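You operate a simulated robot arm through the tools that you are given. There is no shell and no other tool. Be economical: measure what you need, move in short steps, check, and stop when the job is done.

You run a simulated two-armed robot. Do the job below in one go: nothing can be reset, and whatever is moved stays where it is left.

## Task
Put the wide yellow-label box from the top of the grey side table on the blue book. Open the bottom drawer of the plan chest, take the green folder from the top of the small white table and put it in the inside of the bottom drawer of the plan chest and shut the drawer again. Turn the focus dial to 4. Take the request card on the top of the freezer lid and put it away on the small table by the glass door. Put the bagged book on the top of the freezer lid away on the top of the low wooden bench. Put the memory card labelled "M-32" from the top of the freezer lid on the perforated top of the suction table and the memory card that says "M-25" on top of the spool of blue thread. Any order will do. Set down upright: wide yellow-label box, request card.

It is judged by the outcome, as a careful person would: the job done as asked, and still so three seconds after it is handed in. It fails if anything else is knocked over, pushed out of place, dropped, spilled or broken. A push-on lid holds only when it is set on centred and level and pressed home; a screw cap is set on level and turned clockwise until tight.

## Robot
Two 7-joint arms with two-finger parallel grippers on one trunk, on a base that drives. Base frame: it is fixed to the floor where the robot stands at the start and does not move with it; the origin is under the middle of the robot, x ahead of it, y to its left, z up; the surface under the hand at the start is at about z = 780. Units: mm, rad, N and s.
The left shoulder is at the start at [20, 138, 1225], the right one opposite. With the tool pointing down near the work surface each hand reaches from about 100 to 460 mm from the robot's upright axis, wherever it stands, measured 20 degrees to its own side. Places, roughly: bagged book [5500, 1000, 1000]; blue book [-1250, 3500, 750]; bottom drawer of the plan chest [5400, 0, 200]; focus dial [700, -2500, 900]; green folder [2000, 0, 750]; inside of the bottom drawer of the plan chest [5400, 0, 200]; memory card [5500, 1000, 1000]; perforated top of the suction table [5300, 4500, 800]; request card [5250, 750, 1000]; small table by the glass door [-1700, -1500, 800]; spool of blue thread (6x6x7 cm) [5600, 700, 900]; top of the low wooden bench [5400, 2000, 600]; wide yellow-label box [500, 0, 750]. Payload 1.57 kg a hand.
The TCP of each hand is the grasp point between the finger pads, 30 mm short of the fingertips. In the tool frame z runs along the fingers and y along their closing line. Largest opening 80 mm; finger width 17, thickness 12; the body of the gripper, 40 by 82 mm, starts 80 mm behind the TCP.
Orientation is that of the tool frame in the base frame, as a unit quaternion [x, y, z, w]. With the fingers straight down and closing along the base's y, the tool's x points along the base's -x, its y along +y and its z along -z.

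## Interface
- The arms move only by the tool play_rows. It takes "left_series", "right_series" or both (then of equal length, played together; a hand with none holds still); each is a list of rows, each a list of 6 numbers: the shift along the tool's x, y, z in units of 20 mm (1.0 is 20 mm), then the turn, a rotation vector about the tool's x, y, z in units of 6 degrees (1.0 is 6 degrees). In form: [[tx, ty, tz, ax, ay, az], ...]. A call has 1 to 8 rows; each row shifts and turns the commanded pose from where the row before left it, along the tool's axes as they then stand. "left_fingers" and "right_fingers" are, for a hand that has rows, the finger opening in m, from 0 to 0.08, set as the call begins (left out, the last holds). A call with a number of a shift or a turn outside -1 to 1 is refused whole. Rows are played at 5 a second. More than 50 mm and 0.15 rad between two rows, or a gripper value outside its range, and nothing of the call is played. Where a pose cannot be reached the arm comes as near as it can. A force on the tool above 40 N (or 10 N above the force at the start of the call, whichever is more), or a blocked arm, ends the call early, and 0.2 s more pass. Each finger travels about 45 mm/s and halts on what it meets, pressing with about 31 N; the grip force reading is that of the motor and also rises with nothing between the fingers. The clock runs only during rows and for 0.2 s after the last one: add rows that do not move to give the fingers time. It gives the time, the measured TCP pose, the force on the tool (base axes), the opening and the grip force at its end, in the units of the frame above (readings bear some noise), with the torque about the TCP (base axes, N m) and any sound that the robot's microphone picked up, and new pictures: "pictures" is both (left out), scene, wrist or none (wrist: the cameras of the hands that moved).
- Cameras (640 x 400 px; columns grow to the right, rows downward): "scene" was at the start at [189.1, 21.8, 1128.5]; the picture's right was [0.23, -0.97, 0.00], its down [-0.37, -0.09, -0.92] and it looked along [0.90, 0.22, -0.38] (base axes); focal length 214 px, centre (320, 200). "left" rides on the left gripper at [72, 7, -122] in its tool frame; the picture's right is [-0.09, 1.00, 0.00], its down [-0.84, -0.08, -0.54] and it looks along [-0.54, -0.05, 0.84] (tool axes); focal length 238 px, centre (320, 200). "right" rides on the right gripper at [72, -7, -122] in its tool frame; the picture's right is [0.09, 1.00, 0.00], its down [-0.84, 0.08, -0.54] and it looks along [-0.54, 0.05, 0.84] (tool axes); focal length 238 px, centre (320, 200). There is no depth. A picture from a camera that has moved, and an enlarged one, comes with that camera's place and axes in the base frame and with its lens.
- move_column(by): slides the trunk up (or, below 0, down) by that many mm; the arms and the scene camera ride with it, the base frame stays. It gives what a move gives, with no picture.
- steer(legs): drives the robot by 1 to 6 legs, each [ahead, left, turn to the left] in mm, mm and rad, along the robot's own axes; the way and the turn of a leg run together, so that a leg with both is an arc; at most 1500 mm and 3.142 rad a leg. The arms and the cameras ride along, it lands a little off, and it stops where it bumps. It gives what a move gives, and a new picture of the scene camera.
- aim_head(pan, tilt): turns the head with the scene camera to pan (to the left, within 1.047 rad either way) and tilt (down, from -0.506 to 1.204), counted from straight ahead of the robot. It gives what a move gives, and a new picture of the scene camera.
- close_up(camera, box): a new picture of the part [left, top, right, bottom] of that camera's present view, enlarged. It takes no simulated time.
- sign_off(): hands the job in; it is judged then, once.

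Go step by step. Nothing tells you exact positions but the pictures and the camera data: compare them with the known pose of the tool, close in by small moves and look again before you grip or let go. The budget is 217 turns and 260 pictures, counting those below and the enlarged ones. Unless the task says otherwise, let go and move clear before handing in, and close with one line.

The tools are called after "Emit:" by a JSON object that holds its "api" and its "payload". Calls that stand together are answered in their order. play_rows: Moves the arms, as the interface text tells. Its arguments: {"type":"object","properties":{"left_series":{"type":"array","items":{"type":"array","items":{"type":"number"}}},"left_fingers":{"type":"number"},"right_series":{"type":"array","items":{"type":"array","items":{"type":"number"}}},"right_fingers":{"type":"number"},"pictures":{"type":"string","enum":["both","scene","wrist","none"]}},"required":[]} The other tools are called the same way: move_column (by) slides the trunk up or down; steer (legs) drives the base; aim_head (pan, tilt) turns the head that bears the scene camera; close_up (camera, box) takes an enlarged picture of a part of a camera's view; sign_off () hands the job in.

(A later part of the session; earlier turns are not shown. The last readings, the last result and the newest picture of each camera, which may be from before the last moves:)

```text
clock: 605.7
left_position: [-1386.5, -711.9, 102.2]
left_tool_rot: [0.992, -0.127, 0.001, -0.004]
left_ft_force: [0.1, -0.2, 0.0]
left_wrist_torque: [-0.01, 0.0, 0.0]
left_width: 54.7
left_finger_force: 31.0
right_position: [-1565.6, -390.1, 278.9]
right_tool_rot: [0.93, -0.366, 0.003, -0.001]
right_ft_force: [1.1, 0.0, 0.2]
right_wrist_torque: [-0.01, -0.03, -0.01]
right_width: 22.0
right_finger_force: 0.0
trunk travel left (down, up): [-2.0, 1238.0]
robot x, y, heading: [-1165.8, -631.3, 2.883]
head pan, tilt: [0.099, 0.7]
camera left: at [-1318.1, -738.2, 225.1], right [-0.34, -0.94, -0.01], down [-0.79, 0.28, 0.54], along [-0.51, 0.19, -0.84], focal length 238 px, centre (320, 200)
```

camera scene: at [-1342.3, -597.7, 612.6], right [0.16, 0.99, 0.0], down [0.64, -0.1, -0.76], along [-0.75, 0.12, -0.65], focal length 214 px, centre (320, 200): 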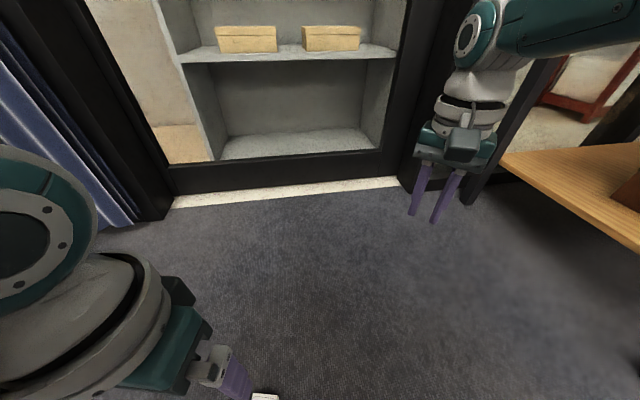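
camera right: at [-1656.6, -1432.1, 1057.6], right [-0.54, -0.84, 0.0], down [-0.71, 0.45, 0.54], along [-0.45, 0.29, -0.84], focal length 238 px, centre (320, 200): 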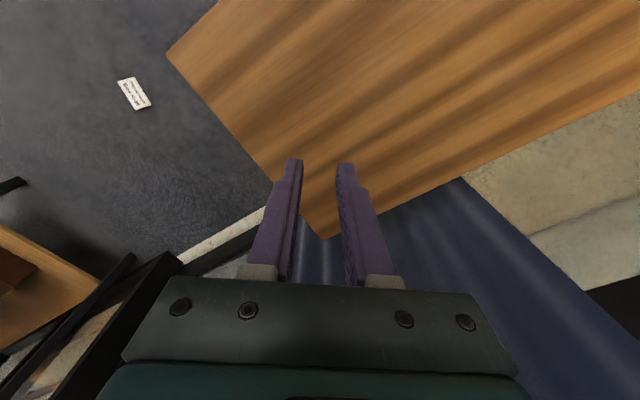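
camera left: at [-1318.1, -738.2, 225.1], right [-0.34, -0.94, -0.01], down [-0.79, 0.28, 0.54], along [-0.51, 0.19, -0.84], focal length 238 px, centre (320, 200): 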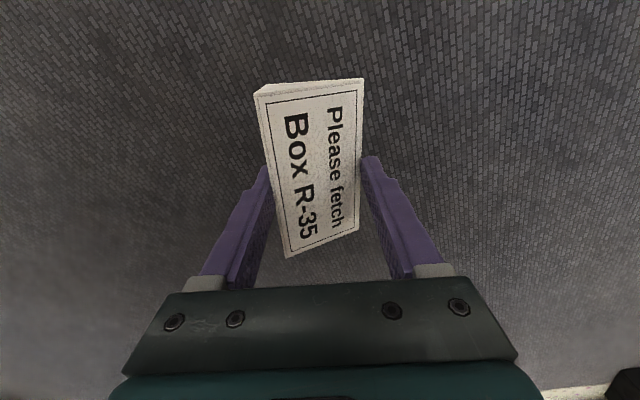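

The card is safely in the left hand (lying on its back). I'll raise it and go to the small table's east side.

Emit:
{"api": "play_rows", "payload": {"left_series": [[-0.6, 0, -1, 0, 0, 0], [-0.6, 0, -1, 0, 0, 0], [-0.6, 0, -1, 0, 0, 0], [-0.6, 0, -1, 0, 0, 0], [-0.6, 0, -1, 0, 0, 0], [-0.6, 0, -1, 0, 0, 0], [-0.6, 0, -1, 0, 0, 0], [-0.6, 0, -1, 0, 0, 0]], "pictures": "none"}}

Emit:
{"api": "move_column", "payload": {"by": 400}}

Emit:
{"api": "move_column", "payload": {"by": 400}}

Emit:
{"api": "steer", "payload": {"legs": [[-250, 0, 0], [0, 0, 0.26], [0, 690, 0]]}}

Emit:
{"api": "aim_head", "payload": {"pan": 0.35, "tilt": 0.7}}

```text
clock: 607.5
left_position: [-1480.9, -686.7, 260.8]
left_tool_rot: [0.992, -0.128, 0.002, -0.006]
left_ft_force: [0.4, -0.2, 0.2]
left_wrist_torque: [-0.03, -0.02, 0.01]
left_width: 54.3
left_finger_force: 31.2
right_position: [-1566.2, -389.8, 279.2]
right_tool_rot: [0.931, -0.366, 0.005, -0.001]
right_ft_force: [0.0, 0.3, 0.5]
right_wrist_torque: [-0.02, -0.01, -0.03]
right_width: 22.0
right_finger_force: 0.1
trunk travel left (down, up): [-2.0, 1238.0]
robot x, y, heading: [-1164.1, -638.2, 2.879]
head pan, tilt: [0.099, 0.7]
```

```text
clock: 611.3
left_position: [-1481.0, -687.3, 660.8]
left_tool_rot: [0.992, -0.127, 0.001, -0.004]
left_ft_force: [0.3, -0.1, -0.3]
left_wrist_torque: [0.0, -0.01, 0.0]
left_width: 54.6
left_finger_force: 31.3
right_position: [-1566.0, -390.5, 678.5]
right_tool_rot: [0.93, -0.366, 0.005, -0.002]
right_ft_force: [0.8, -1.2, 0.2]
right_wrist_torque: [0.01, -0.04, 0.0]
right_width: 22.1
right_finger_force: 0.0
trunk travel left (down, up): [-402.0, 838.0]
robot x, y, heading: [-1163.7, -638.0, 2.882]
head pan, tilt: [0.099, 0.7]
```

```text
clock: 615.1
left_position: [-1480.9, -687.2, 1059.4]
left_tool_rot: [0.992, -0.128, 0.002, -0.004]
left_ft_force: [0.1, -0.1, 0.8]
left_wrist_torque: [-0.01, 0.02, -0.04]
left_width: 54.3
left_finger_force: 31.3
right_position: [-1567.1, -389.7, 1079.1]
right_tool_rot: [0.93, -0.367, 0.003, -0.001]
right_ft_force: [-0.5, 0.3, -0.2]
right_wrist_torque: [0.02, 0.0, 0.01]
right_width: 21.9
right_finger_force: 0.0
trunk travel left (down, up): [-802.0, 438.0]
robot x, y, heading: [-1157.8, -640.0, 2.882]
head pan, tilt: [0.099, 0.7]
```

```text
clock: 621.2
left_position: [-1220.3, -1516.6, 1061.2]
left_tool_rot: [1.0, 0.0, 0.002, -0.004]
left_ft_force: [-0.2, -0.1, 0.2]
left_wrist_torque: [-0.01, -0.01, -0.03]
left_width: 54.2
left_finger_force: 31.2
right_position: [-1377.3, -1251.3, 1079.3]
right_tool_rot: [0.969, -0.246, 0.004, -0.002]
right_ft_force: [-0.3, 0.4, -0.1]
right_wrist_torque: [-0.04, 0.01, 0.0]
right_width: 22.1
right_finger_force: 0.0
trunk travel left (down, up): [-802.0, 438.0]
robot x, y, heading: [-926.9, -1390.6, 3.137]
head pan, tilt: [0.099, 0.7]
camera scene: at [-1109.6, -1394.4, 1302.8], right [-0.09, 1.0, 0.0], down [0.64, 0.06, -0.76], along [-0.76, -0.07, -0.64], focal length 214 px, centre (320, 200)
```

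scene: 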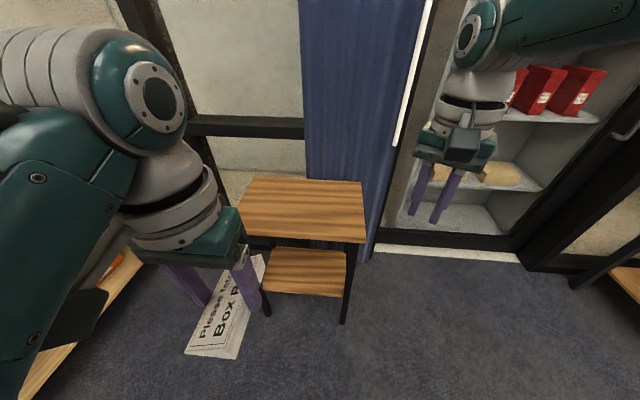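

```text
clock: 622.0
left_position: [-1219.5, -1517.2, 1060.8]
left_tool_rot: [1.0, 0.0, 0.002, -0.004]
left_ft_force: [-0.2, 0.4, 0.5]
left_wrist_torque: [0.0, 0.02, 0.03]
left_width: 54.3
left_finger_force: 31.3
right_position: [-1376.3, -1250.5, 1079.3]
right_tool_rot: [0.969, -0.246, 0.005, -0.002]
right_ft_force: [0.3, -0.4, 0.4]
right_wrist_torque: [-0.01, 0.02, 0.0]
right_width: 21.8
right_finger_force: 0.1
trunk travel left (down, up): [-802.0, 438.0]
robot x, y, heading: [-922.4, -1386.8, 3.133]
head pan, tilt: [0.351, 0.7]
camera scene: at [-1105.0, -1415.1, 1302.8], right [-0.34, 0.94, 0.0], down [0.61, 0.22, -0.76], along [-0.72, -0.26, -0.64], focal length 214 px, centre (320, 200)
```

scene: 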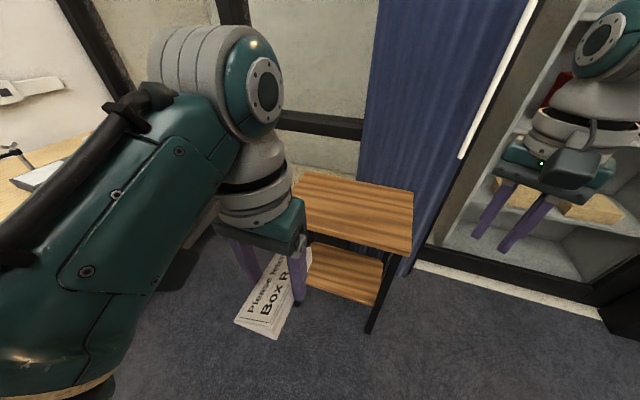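

Emit:
{"api": "steer", "payload": {"legs": [[422, 0, 0.004]]}}

Emit:
{"api": "move_column", "payload": {"by": -250}}

Emit:
{"api": "play_rows", "payload": {"left_series": [[0, 0, 0.5, 0, 0, 0]], "pictures": "wrist"}}

```text
clock: 624.6
left_position: [-1637.7, -1516.0, 1060.1]
left_tool_rot: [1.0, 0.001, 0.002, -0.003]
left_ft_force: [-0.4, 0.1, 0.2]
left_wrist_torque: [0.02, -0.03, 0.02]
left_width: 54.4
left_finger_force: 31.1
right_position: [-1795.4, -1248.8, 1078.8]
right_tool_rot: [0.97, -0.245, 0.003, -0.002]
right_ft_force: [0.2, 0.0, -0.7]
right_wrist_torque: [0.01, -0.01, 0.0]
right_width: 21.9
right_finger_force: 0.1
trunk travel left (down, up): [-802.0, 438.0]
robot x, y, heading: [-1342.0, -1383.0, 3.138]
head pan, tilt: [0.351, 0.7]
camera scene: at [-1523.0, -1413.5, 1302.8], right [-0.34, 0.94, 0.0], down [0.61, 0.22, -0.76], along [-0.72, -0.26, -0.64], focal length 214 px, centre (320, 200)
```

scene: 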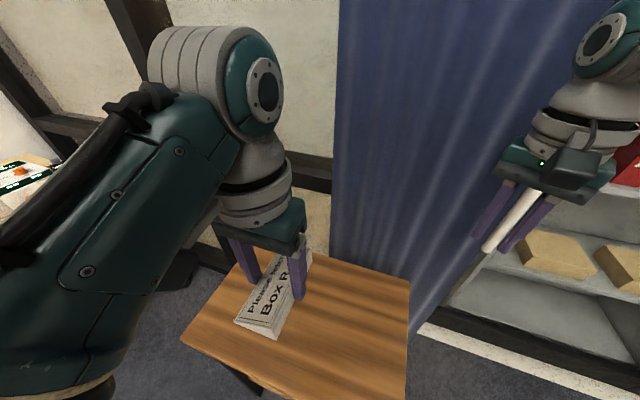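

```text
clock: 627.1
left_position: [-1638.4, -1515.8, 811.6]
left_tool_rot: [1.0, 0.001, 0.002, -0.005]
left_ft_force: [-0.1, 0.3, -0.5]
left_wrist_torque: [0.0, 0.01, -0.03]
left_width: 54.3
left_finger_force: 30.8
right_position: [-1795.3, -1249.0, 829.0]
right_tool_rot: [0.97, -0.244, 0.004, -0.002]
right_ft_force: [0.0, -0.8, 0.6]
right_wrist_torque: [-0.02, -0.02, 0.02]
right_width: 22.0
right_finger_force: 0.2
trunk travel left (down, up): [-552.0, 688.0]
robot x, y, heading: [-1344.5, -1385.9, 3.139]
head pan, tilt: [0.351, 0.7]
```

```text
clock: 627.5
left_position: [-1636.9, -1514.6, 799.6]
left_tool_rot: [1.0, 0.001, 0.002, -0.004]
left_ft_force: [-0.8, -0.5, 0.0]
left_wrist_torque: [0.02, 0.01, -0.02]
left_width: 54.3
left_finger_force: 31.1
right_position: [-1796.1, -1248.6, 828.7]
right_tool_rot: [0.97, -0.245, 0.005, -0.001]
right_ft_force: [-0.2, 0.4, 0.1]
right_wrist_torque: [0.02, 0.01, 0.01]
right_width: 22.1
right_finger_force: 0.0
trunk travel left (down, up): [-552.0, 688.0]
robot x, y, heading: [-1345.2, -1387.5, 3.138]
head pan, tilt: [0.351, 0.7]
camera left: at [-1565.0, -1523.7, 922.9], right [-0.09, -1.0, -0.01], down [-0.84, 0.07, 0.54], along [-0.54, 0.06, -0.84], focal length 238 px, centre (320, 200)
```

left: 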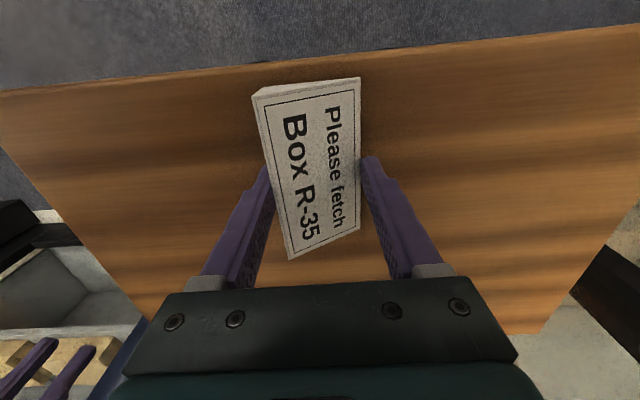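

Emit:
{"api": "steer", "payload": {"legs": [[-16, 0, 0]]}}

Emit:
{"api": "move_column", "payload": {"by": -40}}

Emit:
{"api": "play_rows", "payload": {"left_series": [[0, 0, 0.15, 0, 0, 0], [0, 0, 0.15, 0, 0, 0], [0, 0, 0.15, 0, 0, 0], [0, 0, 0.15, 0, 0, 0], [0, 0, 0.15, 0, 0, 0], [0, 0, 0.15, 0, 0, 0], [0, 0, 0.15, 0, 0, 0], [0, 0, 0.15, 0, 0, 0]], "pictures": "none"}}

```text
clock: 628.3
left_position: [-1619.6, -1515.8, 799.2]
left_tool_rot: [1.0, 0.001, 0.001, -0.005]
left_ft_force: [-0.5, 0.1, 0.5]
left_wrist_torque: [-0.01, -0.01, -0.01]
left_width: 54.3
left_finger_force: 31.0
right_position: [-1778.7, -1248.3, 828.7]
right_tool_rot: [0.97, -0.245, 0.004, -0.001]
right_ft_force: [-0.1, -0.7, 0.7]
right_wrist_torque: [0.03, 0.01, -0.01]
right_width: 22.2
right_finger_force: 0.1
trunk travel left (down, up): [-552.0, 688.0]
robot x, y, heading: [-1327.1, -1382.9, 3.136]
head pan, tilt: [0.351, 0.7]
camera scene: at [-1506.9, -1413.6, 1052.7], right [-0.34, 0.94, 0.0], down [0.61, 0.22, -0.76], along [-0.72, -0.26, -0.64], focal length 214 px, centre (320, 200)
```

scene: 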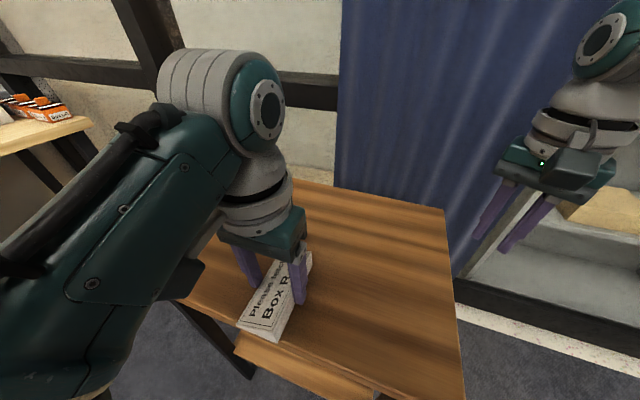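

```text
clock: 628.8
left_position: [-1622.9, -1515.7, 790.7]
left_tool_rot: [1.0, 0.002, 0.0, -0.003]
left_ft_force: [2.6, -0.1, 9.2]
left_wrist_torque: [-0.23, -0.12, 0.04]
left_width: 54.6
left_finger_force: 30.5
right_position: [-1780.4, -1249.6, 815.0]
right_tool_rot: [0.97, -0.245, 0.005, -0.001]
right_ft_force: [-0.4, -0.7, 0.1]
right_wrist_torque: [0.02, 0.0, 0.02]
right_width: 22.0
right_finger_force: 0.0
trunk travel left (down, up): [-538.0, 702.0]
robot x, y, heading: [-1327.6, -1385.7, 3.135]
head pan, tilt: [0.351, 0.7]
stopped: the force on the tool passed its limit at 100 N (the readings are from after the stop); the commanded pose is now the measured one
```

```text
clock: 629.2
left_position: [-1622.5, -1515.2, 790.3]
left_tool_rot: [1.0, 0.003, -0.001, -0.003]
left_ft_force: [5.9, -1.2, 17.6]
left_wrist_torque: [-0.65, -0.41, 0.19]
left_width: 54.6
left_finger_force: 31.3
right_position: [-1778.2, -1249.4, 814.4]
right_tool_rot: [0.97, -0.244, 0.004, -0.001]
right_ft_force: [0.8, -0.1, 0.2]
right_wrist_torque: [-0.01, 0.0, 0.0]
right_width: 21.9
right_finger_force: 0.0
trunk travel left (down, up): [-538.0, 702.0]
robot x, y, heading: [-1324.9, -1386.1, 3.137]
head pan, tilt: [0.351, 0.7]
stopped in row 2 (left hand): the force on the tool passed its limit at 49 N (the readings are from after the stop); the commanded pose is now the measured one
```

Emit:
{"api": "play_rows", "payload": {"left_series": [[0, 0, -0.1, 0, 0, 0], [0, 0, 0, 0, 0, 0]], "pictures": "none"}}

Emit:
{"api": "play_rows", "payload": {"left_series": [[0, 0, 0, 0, 0, 0], [0, 0, 0, 0, 0, 0], [0, 0, -0.4, 0, 0, 0], [0, 0, -1, 0, 0, 0], [0, 0, -1, 0, 0, 0], [0, 0, -1, 0, 0, 0], [0, 0, -1, 0, 0, 0], [0, 0, -1, 0, 0, 0]], "left_fingers": 0.08, "pictures": "wrist"}}

```text
clock: 629.8
left_position: [-1622.2, -1514.7, 791.7]
left_tool_rot: [1.0, 0.002, -0.001, -0.005]
left_ft_force: [0.4, 0.7, 0.0]
left_wrist_torque: [-0.02, 0.01, 0.01]
left_width: 54.6
left_finger_force: 30.9
right_position: [-1778.2, -1249.4, 815.7]
right_tool_rot: [0.969, -0.246, 0.005, -0.002]
right_ft_force: [0.5, 0.9, 0.7]
right_wrist_torque: [0.0, 0.0, 0.0]
right_width: 22.1
right_finger_force: 0.0
trunk travel left (down, up): [-538.0, 702.0]
robot x, y, heading: [-1321.4, -1383.7, 3.14]
head pan, tilt: [0.351, 0.7]
```

```text
clock: 631.8
left_position: [-1640.4, -1554.9, 816.2]
left_tool_rot: [0.999, 0.013, -0.002, 0.044]
left_ft_force: [-0.6, -0.4, 0.2]
left_wrist_torque: [0.0, -0.01, -0.01]
left_width: 79.8
left_finger_force: 0.1
left hand out of reach, approached as far as the arm can: row 4, 5, 6, 7, 8
right_position: [-1777.7, -1250.0, 814.7]
right_tool_rot: [0.97, -0.245, 0.005, -0.001]
right_ft_force: [0.1, -0.6, 0.4]
right_wrist_torque: [0.04, 0.01, 0.0]
right_width: 22.0
right_finger_force: 0.0
trunk travel left (down, up): [-538.0, 702.0]
robot x, y, heading: [-1326.2, -1383.5, 3.137]
head pan, tilt: [0.351, 0.7]
stopped in row 8 (left hand): the arm was blocked; the commanded pose is now the measured one
camera left: at [-1568.8, -1549.3, 939.6], right [-0.07, -0.99, 0.09], down [-0.84, 0.1, 0.54], along [-0.54, -0.04, -0.84], focal length 238 px, centre (320, 200)
```

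left: 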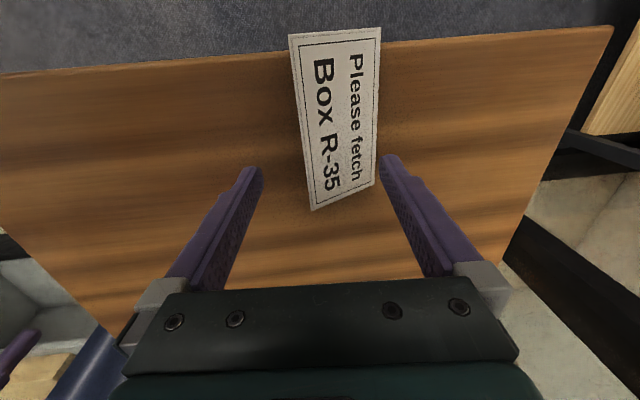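

Emit:
{"api": "move_column", "payload": {"by": 200}}

Emit:
{"api": "steer", "payload": {"legs": [[-220, 0, 0]]}}

Emit:
{"api": "close_up", "payload": {"camera": "scene", "box": [180, 180, 420, 380]}}

```text
clock: 634.0
left_position: [-1641.1, -1553.3, 1016.9]
left_tool_rot: [0.999, 0.013, -0.001, 0.044]
left_ft_force: [0.2, 0.0, -0.5]
left_wrist_torque: [0.02, 0.01, -0.02]
left_width: 80.2
left_finger_force: 0.1
right_position: [-1779.6, -1249.9, 1015.4]
right_tool_rot: [0.97, -0.245, 0.005, -0.002]
right_ft_force: [-1.4, -0.5, -0.6]
right_wrist_torque: [0.01, -0.02, 0.02]
right_width: 22.2
right_finger_force: 0.0
trunk travel left (down, up): [-738.0, 502.0]
robot x, y, heading: [-1323.7, -1385.4, 3.141]
head pan, tilt: [0.351, 0.7]
```

```text
clock: 635.7
left_position: [-1425.7, -1555.0, 1016.0]
left_tool_rot: [0.999, 0.013, -0.001, 0.045]
left_ft_force: [-0.5, -0.1, -0.4]
left_wrist_torque: [0.01, 0.0, -0.01]
left_width: 80.1
left_finger_force: 0.1
right_position: [-1563.6, -1251.1, 1016.0]
right_tool_rot: [0.97, -0.244, 0.005, 0.0]
right_ft_force: [0.4, -0.1, 0.0]
right_wrist_torque: [0.01, 0.01, -0.02]
right_width: 22.1
right_finger_force: 0.1
trunk travel left (down, up): [-738.0, 502.0]
robot x, y, heading: [-1112.1, -1389.6, 3.141]
head pan, tilt: [0.351, 0.7]
camera scene: at [-1291.4, -1414.4, 1239.1], right [-0.34, 0.94, 0.0], down [0.61, 0.22, -0.76], along [-0.72, -0.26, -0.64], focal length 214 px, centre (320, 200)
```

scene: 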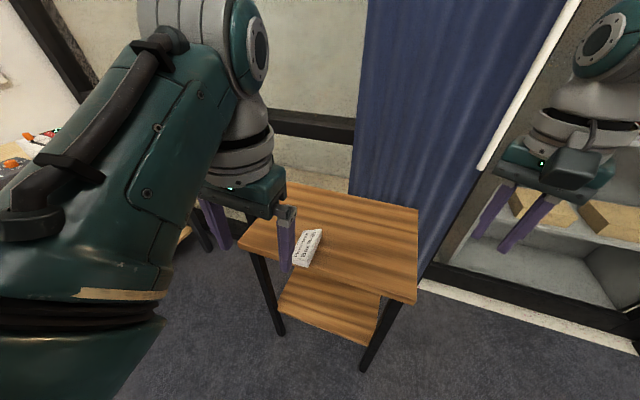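

```text
2.00 times, centred on (300, 280) of scene
camera zoom: at [-1291.4, -1414.4, 1239.1], right [-0.34, 0.94, 0.0], down [0.61, 0.22, -0.76], along [-0.72, -0.26, -0.64], focal length 429 px, centre (360, 40)
```

zoom: 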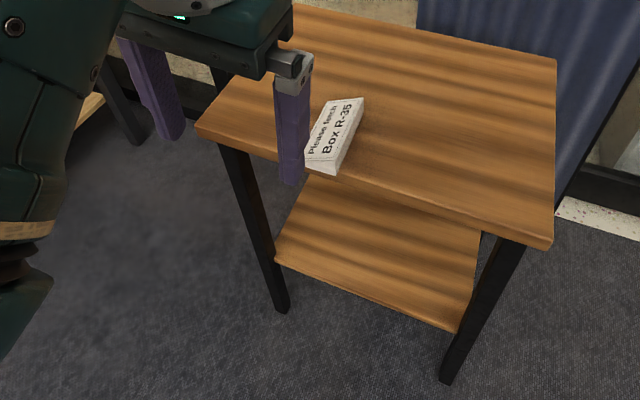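

Emit:
{"api": "play_rows", "payload": {"left_series": [[-1, 0, 0, 0, 0, 0], [-1, 0, 0, 0, 0, 0], [-1, 0, 0, 0, 0, 0], [-1, 0, 0, 0, 0, 0], [-1, 0, 0, 0, 0, 0], [-1, 0, 0, 0, 0, 0], [0, 0, 0, 0, -1, 0], [0, 0, 0, 0, -1, 0]], "pictures": "none"}}

Emit:
{"api": "play_rows", "payload": {"left_series": [[0, 0, 0, 0, -1, 0], [0, 0, 0, 0, -1, 0], [0, 0, 0, 0, -1, 0], [0, 0, 0, 0, -1, 0], [0, 0, 0, 0, -1, 0], [0, 0, 0, 0, -1, 0], [0, 0, 0, 0, -1, 0], [0, 0, 0, 0, -1, 0]], "pictures": "none"}}

Emit:
{"api": "play_rows", "payload": {"left_series": [[0, 0, 0, 0, -1, 0], [0, 0, 0, 0, -1, 0], [0, 0, 0, 0, -1, 0], [0, 0, 0, 0, -1, 0]], "pictures": "wrist"}}

```text
clock: 637.5
left_position: [-1545.7, -1558.3, 1016.3]
left_tool_rot: [0.993, 0.008, -0.107, 0.046]
left_ft_force: [0.2, 0.0, 0.6]
left_wrist_torque: [0.0, -0.02, 0.01]
left_width: 79.8
left_finger_force: 0.1
right_position: [-1564.6, -1249.8, 1016.7]
right_tool_rot: [0.97, -0.244, 0.004, -0.001]
right_ft_force: [0.6, -0.1, 0.4]
right_wrist_torque: [-0.02, 0.0, 0.0]
right_width: 21.9
right_finger_force: 0.1
trunk travel left (down, up): [-738.0, 502.0]
robot x, y, heading: [-1107.1, -1386.8, 3.14]
head pan, tilt: [0.351, 0.7]
```

```text
clock: 639.3
left_position: [-1545.1, -1559.0, 1016.8]
left_tool_rot: [0.864, -0.011, -0.501, 0.045]
left_ft_force: [-0.3, -0.4, 0.9]
left_wrist_torque: [0.0, 0.02, 0.02]
left_width: 80.4
left_finger_force: 0.0
right_position: [-1564.5, -1250.4, 1015.7]
right_tool_rot: [0.97, -0.244, 0.005, -0.001]
right_ft_force: [-0.1, 0.4, -0.5]
right_wrist_torque: [0.0, 0.0, -0.02]
right_width: 22.1
right_finger_force: 0.0
trunk travel left (down, up): [-738.0, 502.0]
robot x, y, heading: [-1114.3, -1386.9, 3.139]
head pan, tilt: [0.351, 0.7]
```

```text
clock: 640.3
left_position: [-1544.7, -1558.6, 1016.4]
left_tool_rot: [0.742, -0.021, -0.669, 0.042]
left_ft_force: [-0.4, 1.2, -0.1]
left_wrist_torque: [-0.02, -0.03, 0.0]
left_width: 79.8
left_finger_force: 0.0
right_position: [-1563.8, -1250.9, 1015.4]
right_tool_rot: [0.97, -0.243, 0.004, 0.0]
right_ft_force: [0.2, 0.5, 0.4]
right_wrist_torque: [0.01, 0.02, 0.01]
right_width: 22.0
right_finger_force: 0.1
trunk travel left (down, up): [-738.0, 502.0]
robot x, y, heading: [-1108.6, -1384.6, 3.14]
head pan, tilt: [0.351, 0.7]
camera left: at [-1415.6, -1567.8, 958.7], right [0.02, -0.98, 0.18], down [0.45, 0.17, 0.88], along [-0.89, 0.07, 0.45], focal length 238 px, centre (320, 200)
```

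left: 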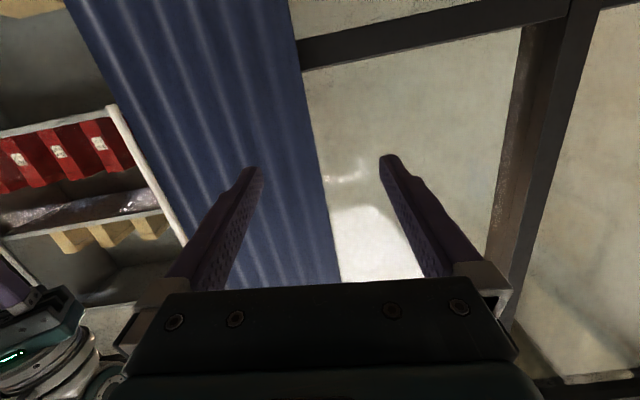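

Emit:
{"api": "play_rows", "payload": {"left_series": [[0, 0, 0, 0, -0.5, -0.87], [0, 0, 0, 0, 0, 0], [0, 0, 0, 0, 0, 0], [0, 0, 0, 0, 0, 0], [0, 0, 0, 0, 0, 0]], "right_series": [[0, 0, -1, 0, 0, 0], [0, 0, -1, 0, 0, 0], [0, 0, -1, 0, 0, 0], [0, 0, -1, 0, 0, 0], [0, 0, -1, 0, 0, 0]], "pictures": "none"}}

Emit:
{"api": "steer", "payload": {"legs": [[-40, 12, 0]]}}

Emit:
{"api": "move_column", "payload": {"by": -200}}

Emit:
{"api": "play_rows", "payload": {"left_series": [[0, 0, 0, 0, 0, 0]], "pictures": "wrist"}}

```text
clock: 641.5
left_position: [-1545.7, -1558.6, 1015.3]
left_tool_rot: [0.724, 0.012, -0.689, 0.01]
left_ft_force: [-0.1, -0.9, -0.2]
left_wrist_torque: [0.01, 0.0, -0.01]
left_width: 79.9
left_finger_force: 0.1
right_position: [-1582.3, -1253.9, 1111.1]
right_tool_rot: [0.97, -0.243, 0.006, -0.001]
right_ft_force: [-0.2, 0.2, 0.1]
right_wrist_torque: [0.0, 0.01, 0.06]
right_width: 22.0
right_finger_force: 0.0
right hand out of reach, approached as far as the arm can: row 1, 2, 3, 4
trunk travel left (down, up): [-738.0, 502.0]
robot x, y, heading: [-1112.5, -1383.3, 3.145]
head pan, tilt: [0.351, 0.7]
```

```text
clock: 642.4
left_position: [-1504.9, -1571.2, 1016.8]
left_tool_rot: [0.724, 0.013, -0.689, 0.011]
left_ft_force: [-0.4, -0.3, 0.4]
left_wrist_torque: [0.0, 0.01, -0.02]
left_width: 80.1
left_finger_force: 0.1
right_position: [-1541.8, -1266.5, 1110.8]
right_tool_rot: [0.97, -0.244, 0.005, -0.002]
right_ft_force: [0.2, -0.3, -0.6]
right_wrist_torque: [-0.01, 0.0, 0.03]
right_width: 22.3
right_finger_force: 0.2
trunk travel left (down, up): [-738.0, 502.0]
robot x, y, heading: [-1072.7, -1396.6, 3.136]
head pan, tilt: [0.351, 0.7]
camera scene: at [-1251.9, -1426.3, 1239.1], right [-0.34, 0.94, 0.0], down [0.61, 0.22, -0.76], along [-0.72, -0.26, -0.64], focal length 214 px, centre (320, 200)
```

scene: 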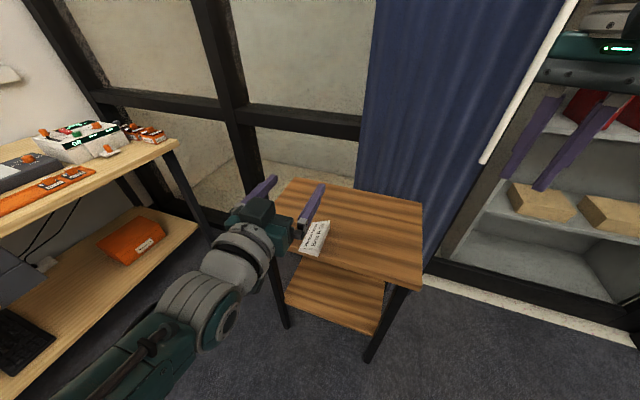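

```text
clock: 644.5
left_position: [-1506.3, -1571.2, 817.1]
left_tool_rot: [0.724, 0.012, -0.69, 0.01]
left_ft_force: [0.0, -0.8, 0.6]
left_wrist_torque: [0.0, -0.02, 0.01]
left_width: 79.8
left_finger_force: 0.0
right_position: [-1542.2, -1265.2, 910.8]
right_tool_rot: [0.97, -0.243, 0.005, -0.001]
right_ft_force: [0.9, -0.6, -0.8]
right_wrist_torque: [-0.01, 0.0, 0.01]
right_width: 22.0
right_finger_force: 0.1
trunk travel left (down, up): [-538.0, 702.0]
robot x, y, heading: [-1070.8, -1392.9, 3.14]
head pan, tilt: [0.351, 0.7]
```

```text
clock: 644.9
left_position: [-1505.3, -1569.7, 816.4]
left_tool_rot: [0.724, 0.012, -0.69, 0.01]
left_ft_force: [-0.1, -0.1, 0.6]
left_wrist_torque: [-0.04, 0.03, -0.01]
left_width: 79.9
left_finger_force: 0.1
right_position: [-1541.9, -1266.4, 911.4]
right_tool_rot: [0.97, -0.244, 0.004, -0.002]
right_ft_force: [0.6, 0.4, -0.1]
right_wrist_torque: [0.0, -0.03, 0.0]
right_width: 21.8
right_finger_force: 0.1
trunk travel left (down, up): [-538.0, 702.0]
robot x, y, heading: [-1066.5, -1395.9, 3.14]
head pan, tilt: [0.351, 0.7]
camera left: at [-1380.0, -1573.5, 751.5], right [0.03, -1.0, 0.09], down [0.5, 0.09, 0.86], along [-0.87, 0.02, 0.5], focal length 238 px, centre (320, 200)
```

left: 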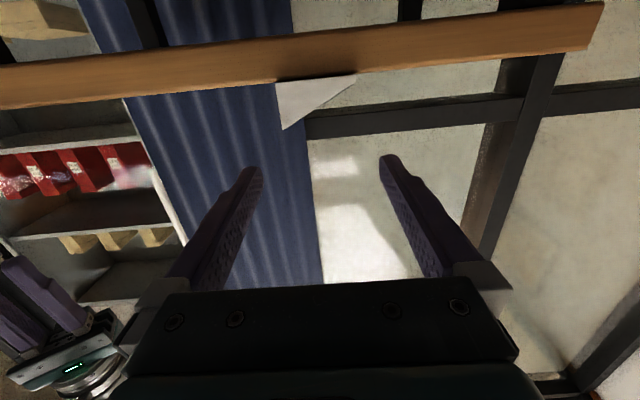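

Emit:
{"api": "play_rows", "payload": {"left_series": [[0.7, 0, 0, 0, 0, 0], [0.7, 0, 0, 0, 0, 0], [0.6, 0, 0, 0, 0, 0], [0, 0, 1, 0, 0, 0], [0, 0, 1, 0, 0, 0], [0, 0, 0.5, 0, 0, 0]], "pictures": "wrist"}}

```text
clock: 646.3
left_position: [-1554.2, -1571.6, 773.5]
left_tool_rot: [0.724, 0.013, -0.69, 0.011]
left_ft_force: [0.1, 0.3, 0.5]
left_wrist_torque: [0.0, -0.01, 0.0]
left_width: 80.0
left_finger_force: 0.1
right_position: [-1542.4, -1265.2, 910.7]
right_tool_rot: [0.97, -0.244, 0.005, -0.002]
right_ft_force: [0.3, -0.1, -0.2]
right_wrist_torque: [0.02, 0.01, -0.01]
right_width: 22.0
right_finger_force: 0.1
trunk travel left (down, up): [-538.0, 702.0]
robot x, y, heading: [-1069.9, -1394.9, 3.14]
head pan, tilt: [0.351, 0.7]
camera left: at [-1428.3, -1574.4, 708.8], right [0.03, -1.0, 0.09], down [0.5, 0.09, 0.86], along [-0.87, 0.02, 0.5], focal length 238 px, centre (320, 200)
```

left: 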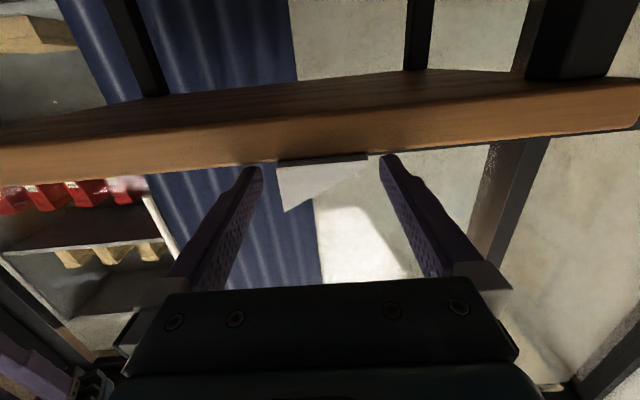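

Emit:
{"api": "play_rows", "payload": {"left_series": [[0, 0.1, 0.9, 0, 0, 0], [0, 0, 0.9, 0, 0, 0]], "pictures": "none"}}

Emit:
{"api": "play_rows", "payload": {"left_series": [[0, 0, 0, 0, 0, 0], [0, 0, 0, 0, 0, 0], [0, 0, 0, 0, 0, 0], [0, 0, 0, 0, 0, 0]], "left_fingers": 0.0, "pictures": "wrist"}}

```text
clock: 646.9
left_position: [-1573.3, -1576.9, 783.2]
left_tool_rot: [0.724, 0.013, -0.69, 0.011]
left_ft_force: [0.9, -0.5, 0.2]
left_wrist_torque: [0.0, -0.04, 0.01]
left_width: 80.1
left_finger_force: 0.1
left hand out of reach, approached as far as the arm can: row 1, 2
right_position: [-1542.4, -1264.9, 910.5]
right_tool_rot: [0.97, -0.243, 0.005, -0.002]
right_ft_force: [-0.6, -0.3, 0.1]
right_wrist_torque: [-0.02, 0.04, 0.01]
right_width: 22.0
right_finger_force: 0.0
trunk travel left (down, up): [-538.0, 702.0]
robot x, y, heading: [-1070.1, -1399.7, 3.14]
head pan, tilt: [0.351, 0.7]
```

```text
clock: 647.9
left_position: [-1575.7, -1575.3, 784.8]
left_tool_rot: [0.722, 0.012, -0.692, 0.011]
left_ft_force: [2.7, 1.7, 10.6]
left_wrist_torque: [-0.34, 0.07, 0.02]
left_width: 32.2
left_finger_force: 23.4
right_position: [-1543.6, -1266.3, 911.5]
right_tool_rot: [0.97, -0.243, 0.006, -0.001]
right_ft_force: [-0.1, 0.1, -0.4]
right_wrist_torque: [-0.02, 0.01, 0.0]
right_width: 21.8
right_finger_force: 0.0
trunk travel left (down, up): [-538.0, 702.0]
robot x, y, heading: [-1072.0, -1396.3, 3.136]
head pan, tilt: [0.351, 0.7]
camera left: at [-1450.7, -1579.1, 719.3], right [0.03, -1.0, 0.09], down [0.5, 0.09, 0.86], along [-0.86, 0.02, 0.5], focal length 238 px, centre (320, 200)
```

left: 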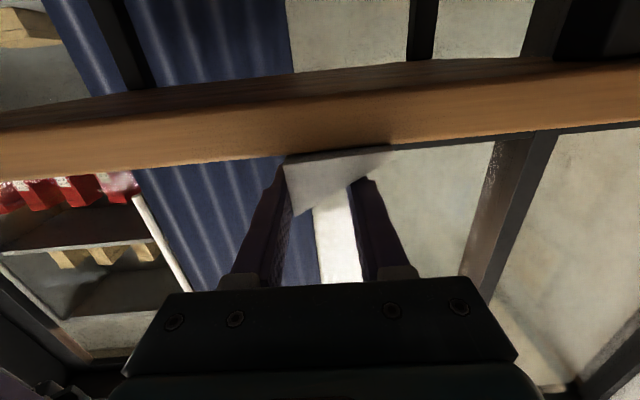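

Emit:
{"api": "play_rows", "payload": {"left_series": [[0, 0, 0, 0, 0, 0], [0, 0, 0, 0, 0, 0], [0, 0, -1, 0, 0, 0], [0, 0, -1, 0, 0, 0], [0, 0, -1, 0, 0, 0]], "left_fingers": 0.08, "pictures": "wrist"}}

```text
clock: 649.1
left_position: [-1513.1, -1573.6, 785.1]
left_tool_rot: [0.724, 0.013, -0.69, 0.01]
left_ft_force: [0.2, 0.0, -0.2]
left_wrist_torque: [0.06, 0.01, 0.0]
left_width: 80.3
left_finger_force: 0.0
right_position: [-1542.7, -1265.5, 909.8]
right_tool_rot: [0.97, -0.244, 0.005, -0.001]
right_ft_force: [-0.9, 0.7, 0.4]
right_wrist_torque: [-0.02, -0.01, 0.0]
right_width: 22.2
right_finger_force: 0.0
trunk travel left (down, up): [-538.0, 702.0]
robot x, y, heading: [-1072.6, -1397.6, 3.141]
head pan, tilt: [0.351, 0.7]
camera left: at [-1388.2, -1577.4, 720.9], right [0.03, -1.0, 0.09], down [0.5, 0.09, 0.86], along [-0.87, 0.02, 0.5], focal length 238 px, centre (320, 200)
```

left: 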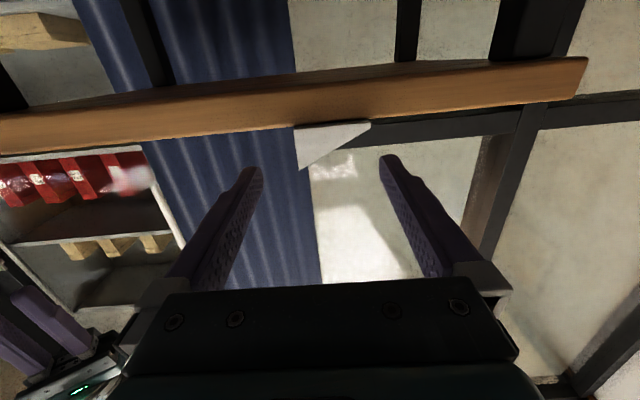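

Emit:
{"api": "play_rows", "payload": {"left_series": [[0.55, 0.45, 0, 0, 0, 0], [0, 0, 0, 0, 0, 0]], "pictures": "none"}}

Emit:
{"api": "steer", "payload": {"legs": [[78, 0, 0]]}}

Emit:
{"api": "play_rows", "payload": {"left_series": [[0, 0, 0, 0, 0, 0]], "pictures": "wrist"}}

```text
clock: 649.7
left_position: [-1513.6, -1584.2, 774.1]
left_tool_rot: [0.724, 0.013, -0.69, 0.011]
left_ft_force: [-0.9, 0.5, -0.1]
left_wrist_torque: [-0.01, -0.03, -0.01]
left_width: 80.1
left_finger_force: 0.1
right_position: [-1542.7, -1265.4, 911.3]
right_tool_rot: [0.97, -0.244, 0.005, -0.001]
right_ft_force: [0.6, 0.0, 1.0]
right_wrist_torque: [0.03, 0.01, -0.06]
right_width: 22.0
right_finger_force: 0.1
trunk travel left (down, up): [-538.0, 702.0]
robot x, y, heading: [-1071.1, -1396.1, 3.14]
head pan, tilt: [0.351, 0.7]
```

```text
clock: 650.8
left_position: [-1592.9, -1582.1, 774.7]
left_tool_rot: [0.725, 0.013, -0.689, 0.011]
left_ft_force: [0.5, -1.0, -0.3]
left_wrist_torque: [-0.01, 0.01, -0.01]
left_width: 80.3
left_finger_force: 0.1
right_position: [-1622.2, -1265.8, 910.0]
right_tool_rot: [0.97, -0.245, 0.005, -0.002]
right_ft_force: [-0.5, 0.3, -0.7]
right_wrist_torque: [0.03, 0.01, -0.01]
right_width: 21.9
right_finger_force: 0.1
trunk travel left (down, up): [-538.0, 702.0]
robot x, y, heading: [-1149.9, -1395.4, 3.14]
head pan, tilt: [0.351, 0.7]
camera scene: at [-1331.3, -1426.2, 1039.2], right [-0.34, 0.94, 0.0], down [0.6, 0.22, -0.77], along [-0.72, -0.26, -0.64], focal length 214 px, centre (320, 200)
```

scene: 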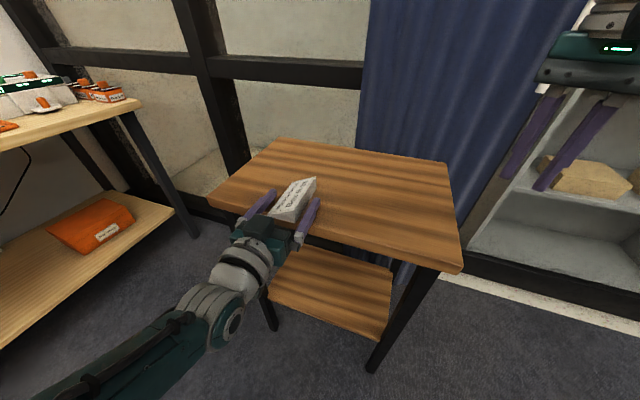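

```text
clock: 651.2
left_position: [-1592.7, -1583.0, 774.9]
left_tool_rot: [0.724, 0.013, -0.69, 0.011]
left_ft_force: [-1.3, -0.1, -0.1]
left_wrist_torque: [-0.01, -0.02, -0.03]
left_width: 80.1
left_finger_force: 0.1
right_position: [-1621.3, -1266.7, 911.0]
right_tool_rot: [0.97, -0.243, 0.005, -0.001]
right_ft_force: [-0.8, 0.8, -1.2]
right_wrist_torque: [-0.02, -0.01, -0.01]
right_width: 21.8
right_finger_force: 0.1
trunk travel left (down, up): [-538.0, 702.0]
robot x, y, heading: [-1150.4, -1397.2, 3.148]
head pan, tilt: [0.351, 0.7]
camera left: at [-1467.0, -1585.8, 710.2], right [0.03, -1.0, 0.09], down [0.5, 0.09, 0.86], along [-0.87, 0.02, 0.5], focal length 238 px, centre (320, 200)
```

left: 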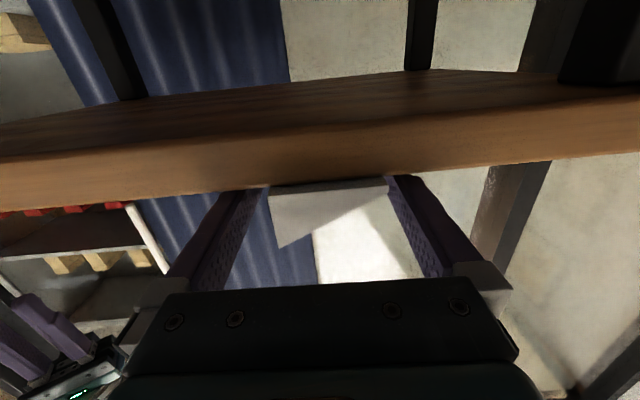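

Emit:
{"api": "play_rows", "payload": {"left_series": [[0.12, 0, 0, 0, 0, 0], [0.12, 0, 0, 0, 0, 0], [0, 0, 0, 0, 0, 0]], "pictures": "none"}}

Emit:
{"api": "play_rows", "payload": {"left_series": [[0, 0, 0, 0, 0, 0], [0, 0, 0, 0, 0, 0], [0, 0, 0, 0, 0, 0], [0, 0, 0, 0, 0, 0]], "left_fingers": 0.0, "pictures": "wrist"}}

```text
clock: 652.0
left_position: [-1592.7, -1582.3, 770.5]
left_tool_rot: [0.724, 0.012, -0.69, 0.01]
left_ft_force: [-0.6, 0.2, 0.8]
left_wrist_torque: [-0.02, 0.03, -0.01]
left_width: 79.9
left_finger_force: 0.0
right_position: [-1622.2, -1266.1, 908.9]
right_tool_rot: [0.97, -0.243, 0.005, -0.002]
right_ft_force: [-0.9, 0.5, 0.9]
right_wrist_torque: [-0.01, -0.02, 0.01]
right_width: 21.5
right_finger_force: 0.1
trunk travel left (down, up): [-538.0, 702.0]
robot x, y, heading: [-1152.4, -1401.8, 3.14]
head pan, tilt: [0.351, 0.7]
```

```text
clock: 653.0
left_position: [-1592.5, -1582.7, 770.7]
left_tool_rot: [0.724, 0.012, -0.69, 0.01]
left_ft_force: [0.4, 0.3, 0.3]
left_wrist_torque: [0.0, 0.04, -0.02]
left_width: 55.3
left_finger_force: 31.6
right_position: [-1621.9, -1265.4, 910.6]
right_tool_rot: [0.97, -0.244, 0.005, -0.001]
right_ft_force: [0.6, -0.5, 0.2]
right_wrist_torque: [0.01, -0.03, 0.03]
right_width: 22.0
right_finger_force: 0.0
trunk travel left (down, up): [-538.0, 702.0]
robot x, y, heading: [-1150.8, -1400.5, 3.137]
head pan, tilt: [0.351, 0.7]
camera left: at [-1466.7, -1585.6, 705.8], right [0.03, -1.0, 0.09], down [0.5, 0.09, 0.86], along [-0.87, 0.02, 0.5], focal length 238 px, centre (320, 200)
```

left: 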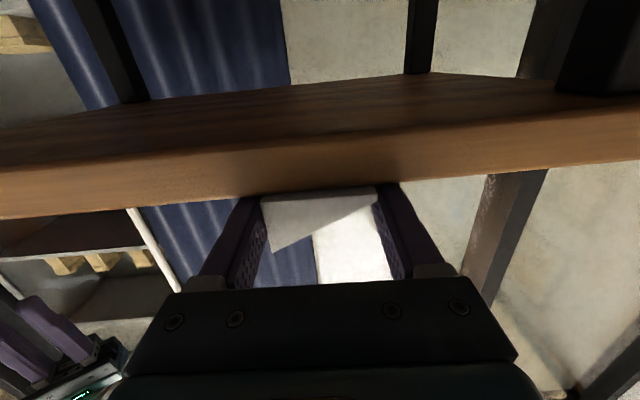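

Emit:
{"api": "move_column", "payload": {"by": 120}}

Emit:
{"api": "play_rows", "payload": {"left_series": [[0, 0, 0, 0, 0, 1], [0, 0, 0, 0, 0, 1], [0, 0, 0, 0, 0, 1], [0, 0, 0, 0, 0, 1], [0, 0, 0, 0, 0, 1], [0, 0, 0, 0, 0, 1], [0, 0, 0, 0, 0, 1], [0, 0, 0, 0, 0, 1]], "pictures": "none"}}

Emit:
{"api": "play_rows", "payload": {"left_series": [[0, 0, 0, 0, 0, 1], [0, 0, 0, 0, 0, 1], [0, 0, 0, 0, 0, 1], [0, 0, 0, 0, 0, 1], [0, 0, 0, 0, 0, 1], [0, 0, 0, 0, 0, 1], [0, 0, 0, 0, 0, 1]], "pictures": "both"}}

```text
clock: 654.5
left_position: [-1592.0, -1581.9, 891.3]
left_tool_rot: [0.724, 0.012, -0.69, 0.01]
left_ft_force: [-0.8, 0.3, -1.2]
left_wrist_torque: [-0.02, 0.0, -0.01]
left_width: 55.3
left_finger_force: 31.2
right_position: [-1622.6, -1265.8, 1030.3]
right_tool_rot: [0.97, -0.243, 0.005, -0.002]
right_ft_force: [-0.1, 0.5, 0.0]
right_wrist_torque: [0.0, 0.0, 0.02]
right_width: 21.9
right_finger_force: 0.0
trunk travel left (down, up): [-658.0, 582.0]
robot x, y, heading: [-1150.5, -1401.6, 3.137]
head pan, tilt: [0.351, 0.7]
```

```text
clock: 656.3
left_position: [-1593.5, -1582.5, 890.1]
left_tool_rot: [0.666, -0.284, -0.625, 0.292]
left_ft_force: [-0.4, 0.1, -0.6]
left_wrist_torque: [0.02, -0.02, -0.02]
left_width: 55.2
left_finger_force: 30.3
right_position: [-1622.5, -1266.5, 1031.0]
right_tool_rot: [0.97, -0.243, 0.005, -0.001]
right_ft_force: [-0.5, -1.1, 0.8]
right_wrist_torque: [-0.01, -0.01, 0.0]
right_width: 21.8
right_finger_force: 0.1
trunk travel left (down, up): [-658.0, 582.0]
robot x, y, heading: [-1152.4, -1402.7, 3.141]
head pan, tilt: [0.351, 0.7]
```

```text
clock: 657.9
left_position: [-1593.0, -1582.0, 889.6]
left_tool_rot: [0.52, -0.504, -0.479, 0.496]
left_ft_force: [-0.3, 0.2, -0.1]
left_wrist_torque: [0.01, -0.04, -0.01]
left_width: 55.1
left_finger_force: 31.0
right_position: [-1621.7, -1267.0, 1030.7]
right_tool_rot: [0.97, -0.243, 0.006, -0.002]
right_ft_force: [-0.2, -0.6, 1.5]
right_wrist_torque: [0.0, 0.01, 0.01]
right_width: 21.9
right_finger_force: 0.1
trunk travel left (down, up): [-658.0, 582.0]
robot x, y, heading: [-1150.9, -1396.0, 3.138]
head pan, tilt: [0.351, 0.7]
camera scene: at [-1331.0, -1426.2, 1159.1], right [-0.34, 0.94, 0.0], down [0.61, 0.22, -0.76], along [-0.72, -0.26, -0.64], focal length 214 px, centre (320, 200)
camera left: at [-1468.5, -1650.9, 904.1], right [-0.05, 0.09, 0.99], down [0.52, 0.85, -0.05], along [-0.85, 0.51, -0.09], focal length 238 px, centre (320, 200)
```

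scene: 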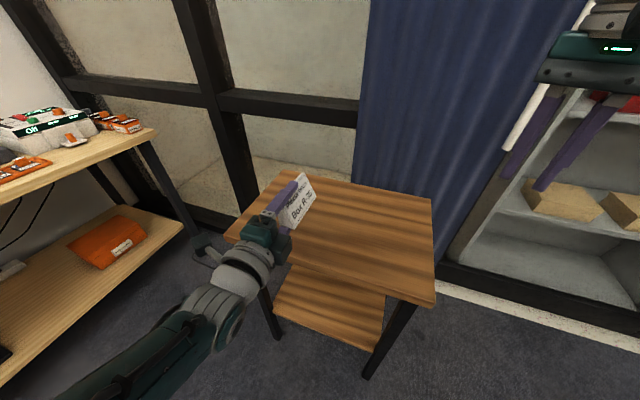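
left: 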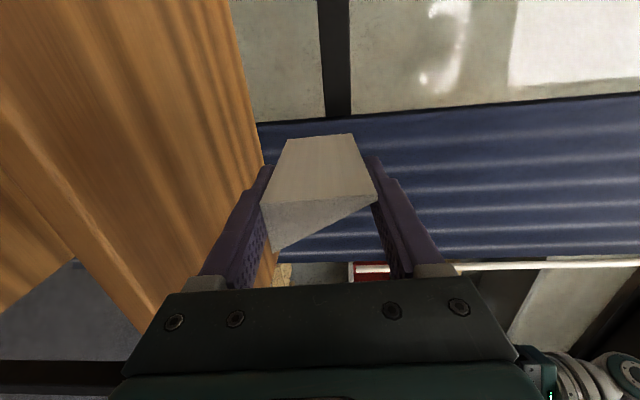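

The card is now upright in the grip, base down. I'll move it inward over the table, lower it and let it settle onto the lower finger.

Emit:
{"api": "steer", "payload": {"legs": [[70, 0, 0]]}}

Emit:
{"api": "move_column", "payload": {"by": -74}}

Emit:
{"api": "play_rows", "payload": {"left_series": [[0, 0, 0, 0, 0, 0]], "pictures": "wrist"}}

```text
clock: 658.9
left_position: [-1661.9, -1583.0, 891.1]
left_tool_rot: [0.521, -0.504, -0.479, 0.495]
left_ft_force: [0.8, 1.3, 0.0]
left_wrist_torque: [-0.02, -0.01, 0.03]
left_width: 55.0
left_finger_force: 30.5
right_position: [-1690.1, -1265.7, 1029.7]
right_tool_rot: [0.97, -0.243, 0.005, -0.001]
right_ft_force: [0.0, -0.5, 1.0]
right_wrist_torque: [-0.01, -0.02, 0.05]
right_width: 21.9
right_finger_force: 0.0
trunk travel left (down, up): [-658.0, 582.0]
robot x, y, heading: [-1218.9, -1399.6, 3.14]
head pan, tilt: [0.351, 0.7]
camera scene: at [-1400.4, -1426.2, 1159.1], right [-0.34, 0.94, 0.0], down [0.6, 0.22, -0.77], along [-0.72, -0.26, -0.64], focal length 214 px, centre (320, 200)
```

scene: 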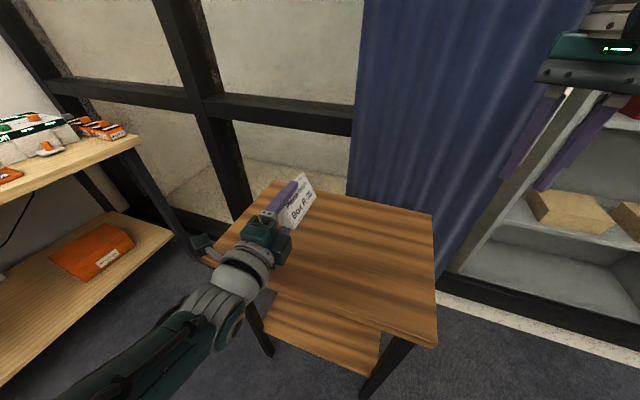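

```text
clock: 660.0
left_position: [-1662.0, -1583.7, 816.6]
left_tool_rot: [0.521, -0.503, -0.48, 0.495]
left_ft_force: [-0.2, 0.4, 0.5]
left_wrist_torque: [0.04, -0.01, 0.02]
left_width: 55.1
left_finger_force: 31.3
right_position: [-1690.2, -1266.1, 956.0]
right_tool_rot: [0.97, -0.244, 0.005, -0.002]
right_ft_force: [-0.5, -0.5, 0.3]
right_wrist_torque: [-0.02, 0.03, -0.01]
right_width: 21.7
right_finger_force: 0.1
trunk travel left (down, up): [-584.0, 656.0]
robot x, y, heading: [-1220.1, -1401.7, 3.143]
head pan, tilt: [0.351, 0.7]
```

```text
clock: 660.4
left_position: [-1661.9, -1582.4, 816.2]
left_tool_rot: [0.52, -0.504, -0.48, 0.495]
left_ft_force: [-0.3, 0.4, 0.4]
left_wrist_torque: [0.02, -0.01, 0.02]
left_width: 55.3
left_finger_force: 31.2
right_position: [-1689.6, -1266.0, 956.8]
right_tool_rot: [0.97, -0.243, 0.006, -0.002]
right_ft_force: [-0.9, 1.7, -1.0]
right_wrist_torque: [0.02, 0.02, -0.01]
right_width: 22.0
right_finger_force: 0.0
trunk travel left (down, up): [-584.0, 656.0]
robot x, y, heading: [-1218.5, -1396.5, 3.14]
head pan, tilt: [0.351, 0.7]
camera left: at [-1537.6, -1650.9, 829.8], right [-0.05, 0.09, 0.99], down [0.52, 0.85, -0.05], along [-0.85, 0.51, -0.09], focal length 238 px, centre (320, 200)
```

left: 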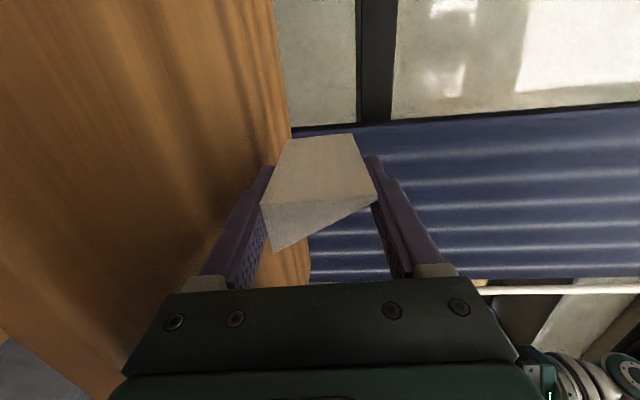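

Emit:
{"api": "play_rows", "payload": {"left_series": [[0, 0, 0, 0, 0, 0], [0, 0, 0, 0, 0, 0]], "left_fingers": 0.066, "pictures": "none"}}

Emit:
{"api": "play_rows", "payload": {"left_series": [[0, 0, 0, 0, 0, 0], [0, 0, 0, 0, 0, 0], [0, 0, 0, 0, 0, 0]], "left_fingers": 0.08, "pictures": "both"}}

```text
clock: 661.0
left_position: [-1662.0, -1583.7, 816.0]
left_tool_rot: [0.521, -0.503, -0.48, 0.496]
left_ft_force: [-0.5, -0.6, -0.7]
left_wrist_torque: [0.0, 0.0, 0.02]
left_width: 66.1
left_finger_force: 0.3
right_position: [-1689.2, -1265.8, 956.3]
right_tool_rot: [0.97, -0.244, 0.006, 0.0]
right_ft_force: [0.2, 0.5, -0.6]
right_wrist_torque: [-0.03, -0.02, -0.02]
right_width: 22.1
right_finger_force: 0.0
trunk travel left (down, up): [-584.0, 656.0]
robot x, y, heading: [-1216.9, -1395.1, 3.141]
head pan, tilt: [0.351, 0.7]
```

```text
clock: 661.8
left_position: [-1662.3, -1583.0, 815.1]
left_tool_rot: [0.52, -0.503, -0.481, 0.496]
left_ft_force: [0.6, 0.0, -1.0]
left_wrist_torque: [-0.02, 0.02, 0.02]
left_width: 80.1
left_finger_force: 0.0
right_position: [-1690.6, -1266.4, 957.2]
right_tool_rot: [0.97, -0.243, 0.006, -0.001]
right_ft_force: [-0.3, 0.5, 0.1]
right_wrist_torque: [-0.03, 0.0, -0.01]
right_width: 22.2
right_finger_force: 0.0
trunk travel left (down, up): [-584.0, 656.0]
robot x, y, heading: [-1219.7, -1395.8, 3.139]
head pan, tilt: [0.351, 0.7]
camera scene: at [-1400.2, -1426.2, 1085.1], right [-0.34, 0.94, 0.0], down [0.61, 0.22, -0.76], along [-0.72, -0.26, -0.64], focal length 214 px, centre (320, 200)
camera left: at [-1537.6, -1650.9, 829.8], right [-0.05, 0.09, 0.99], down [0.52, 0.85, -0.05], along [-0.85, 0.51, -0.09], focal length 238 px, centre (320, 200)
```

scene: 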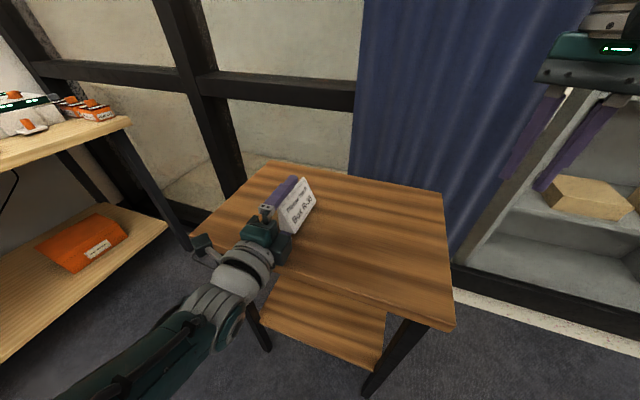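
left: 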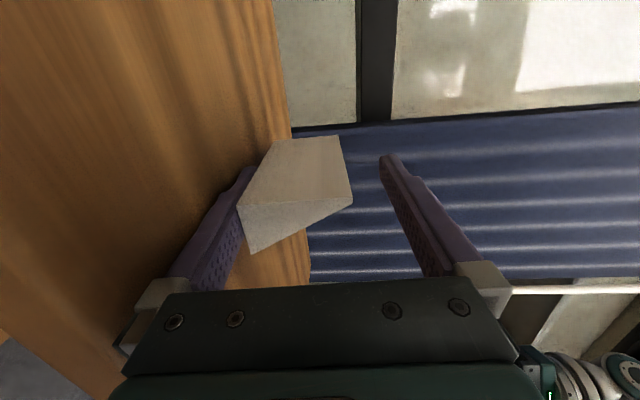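

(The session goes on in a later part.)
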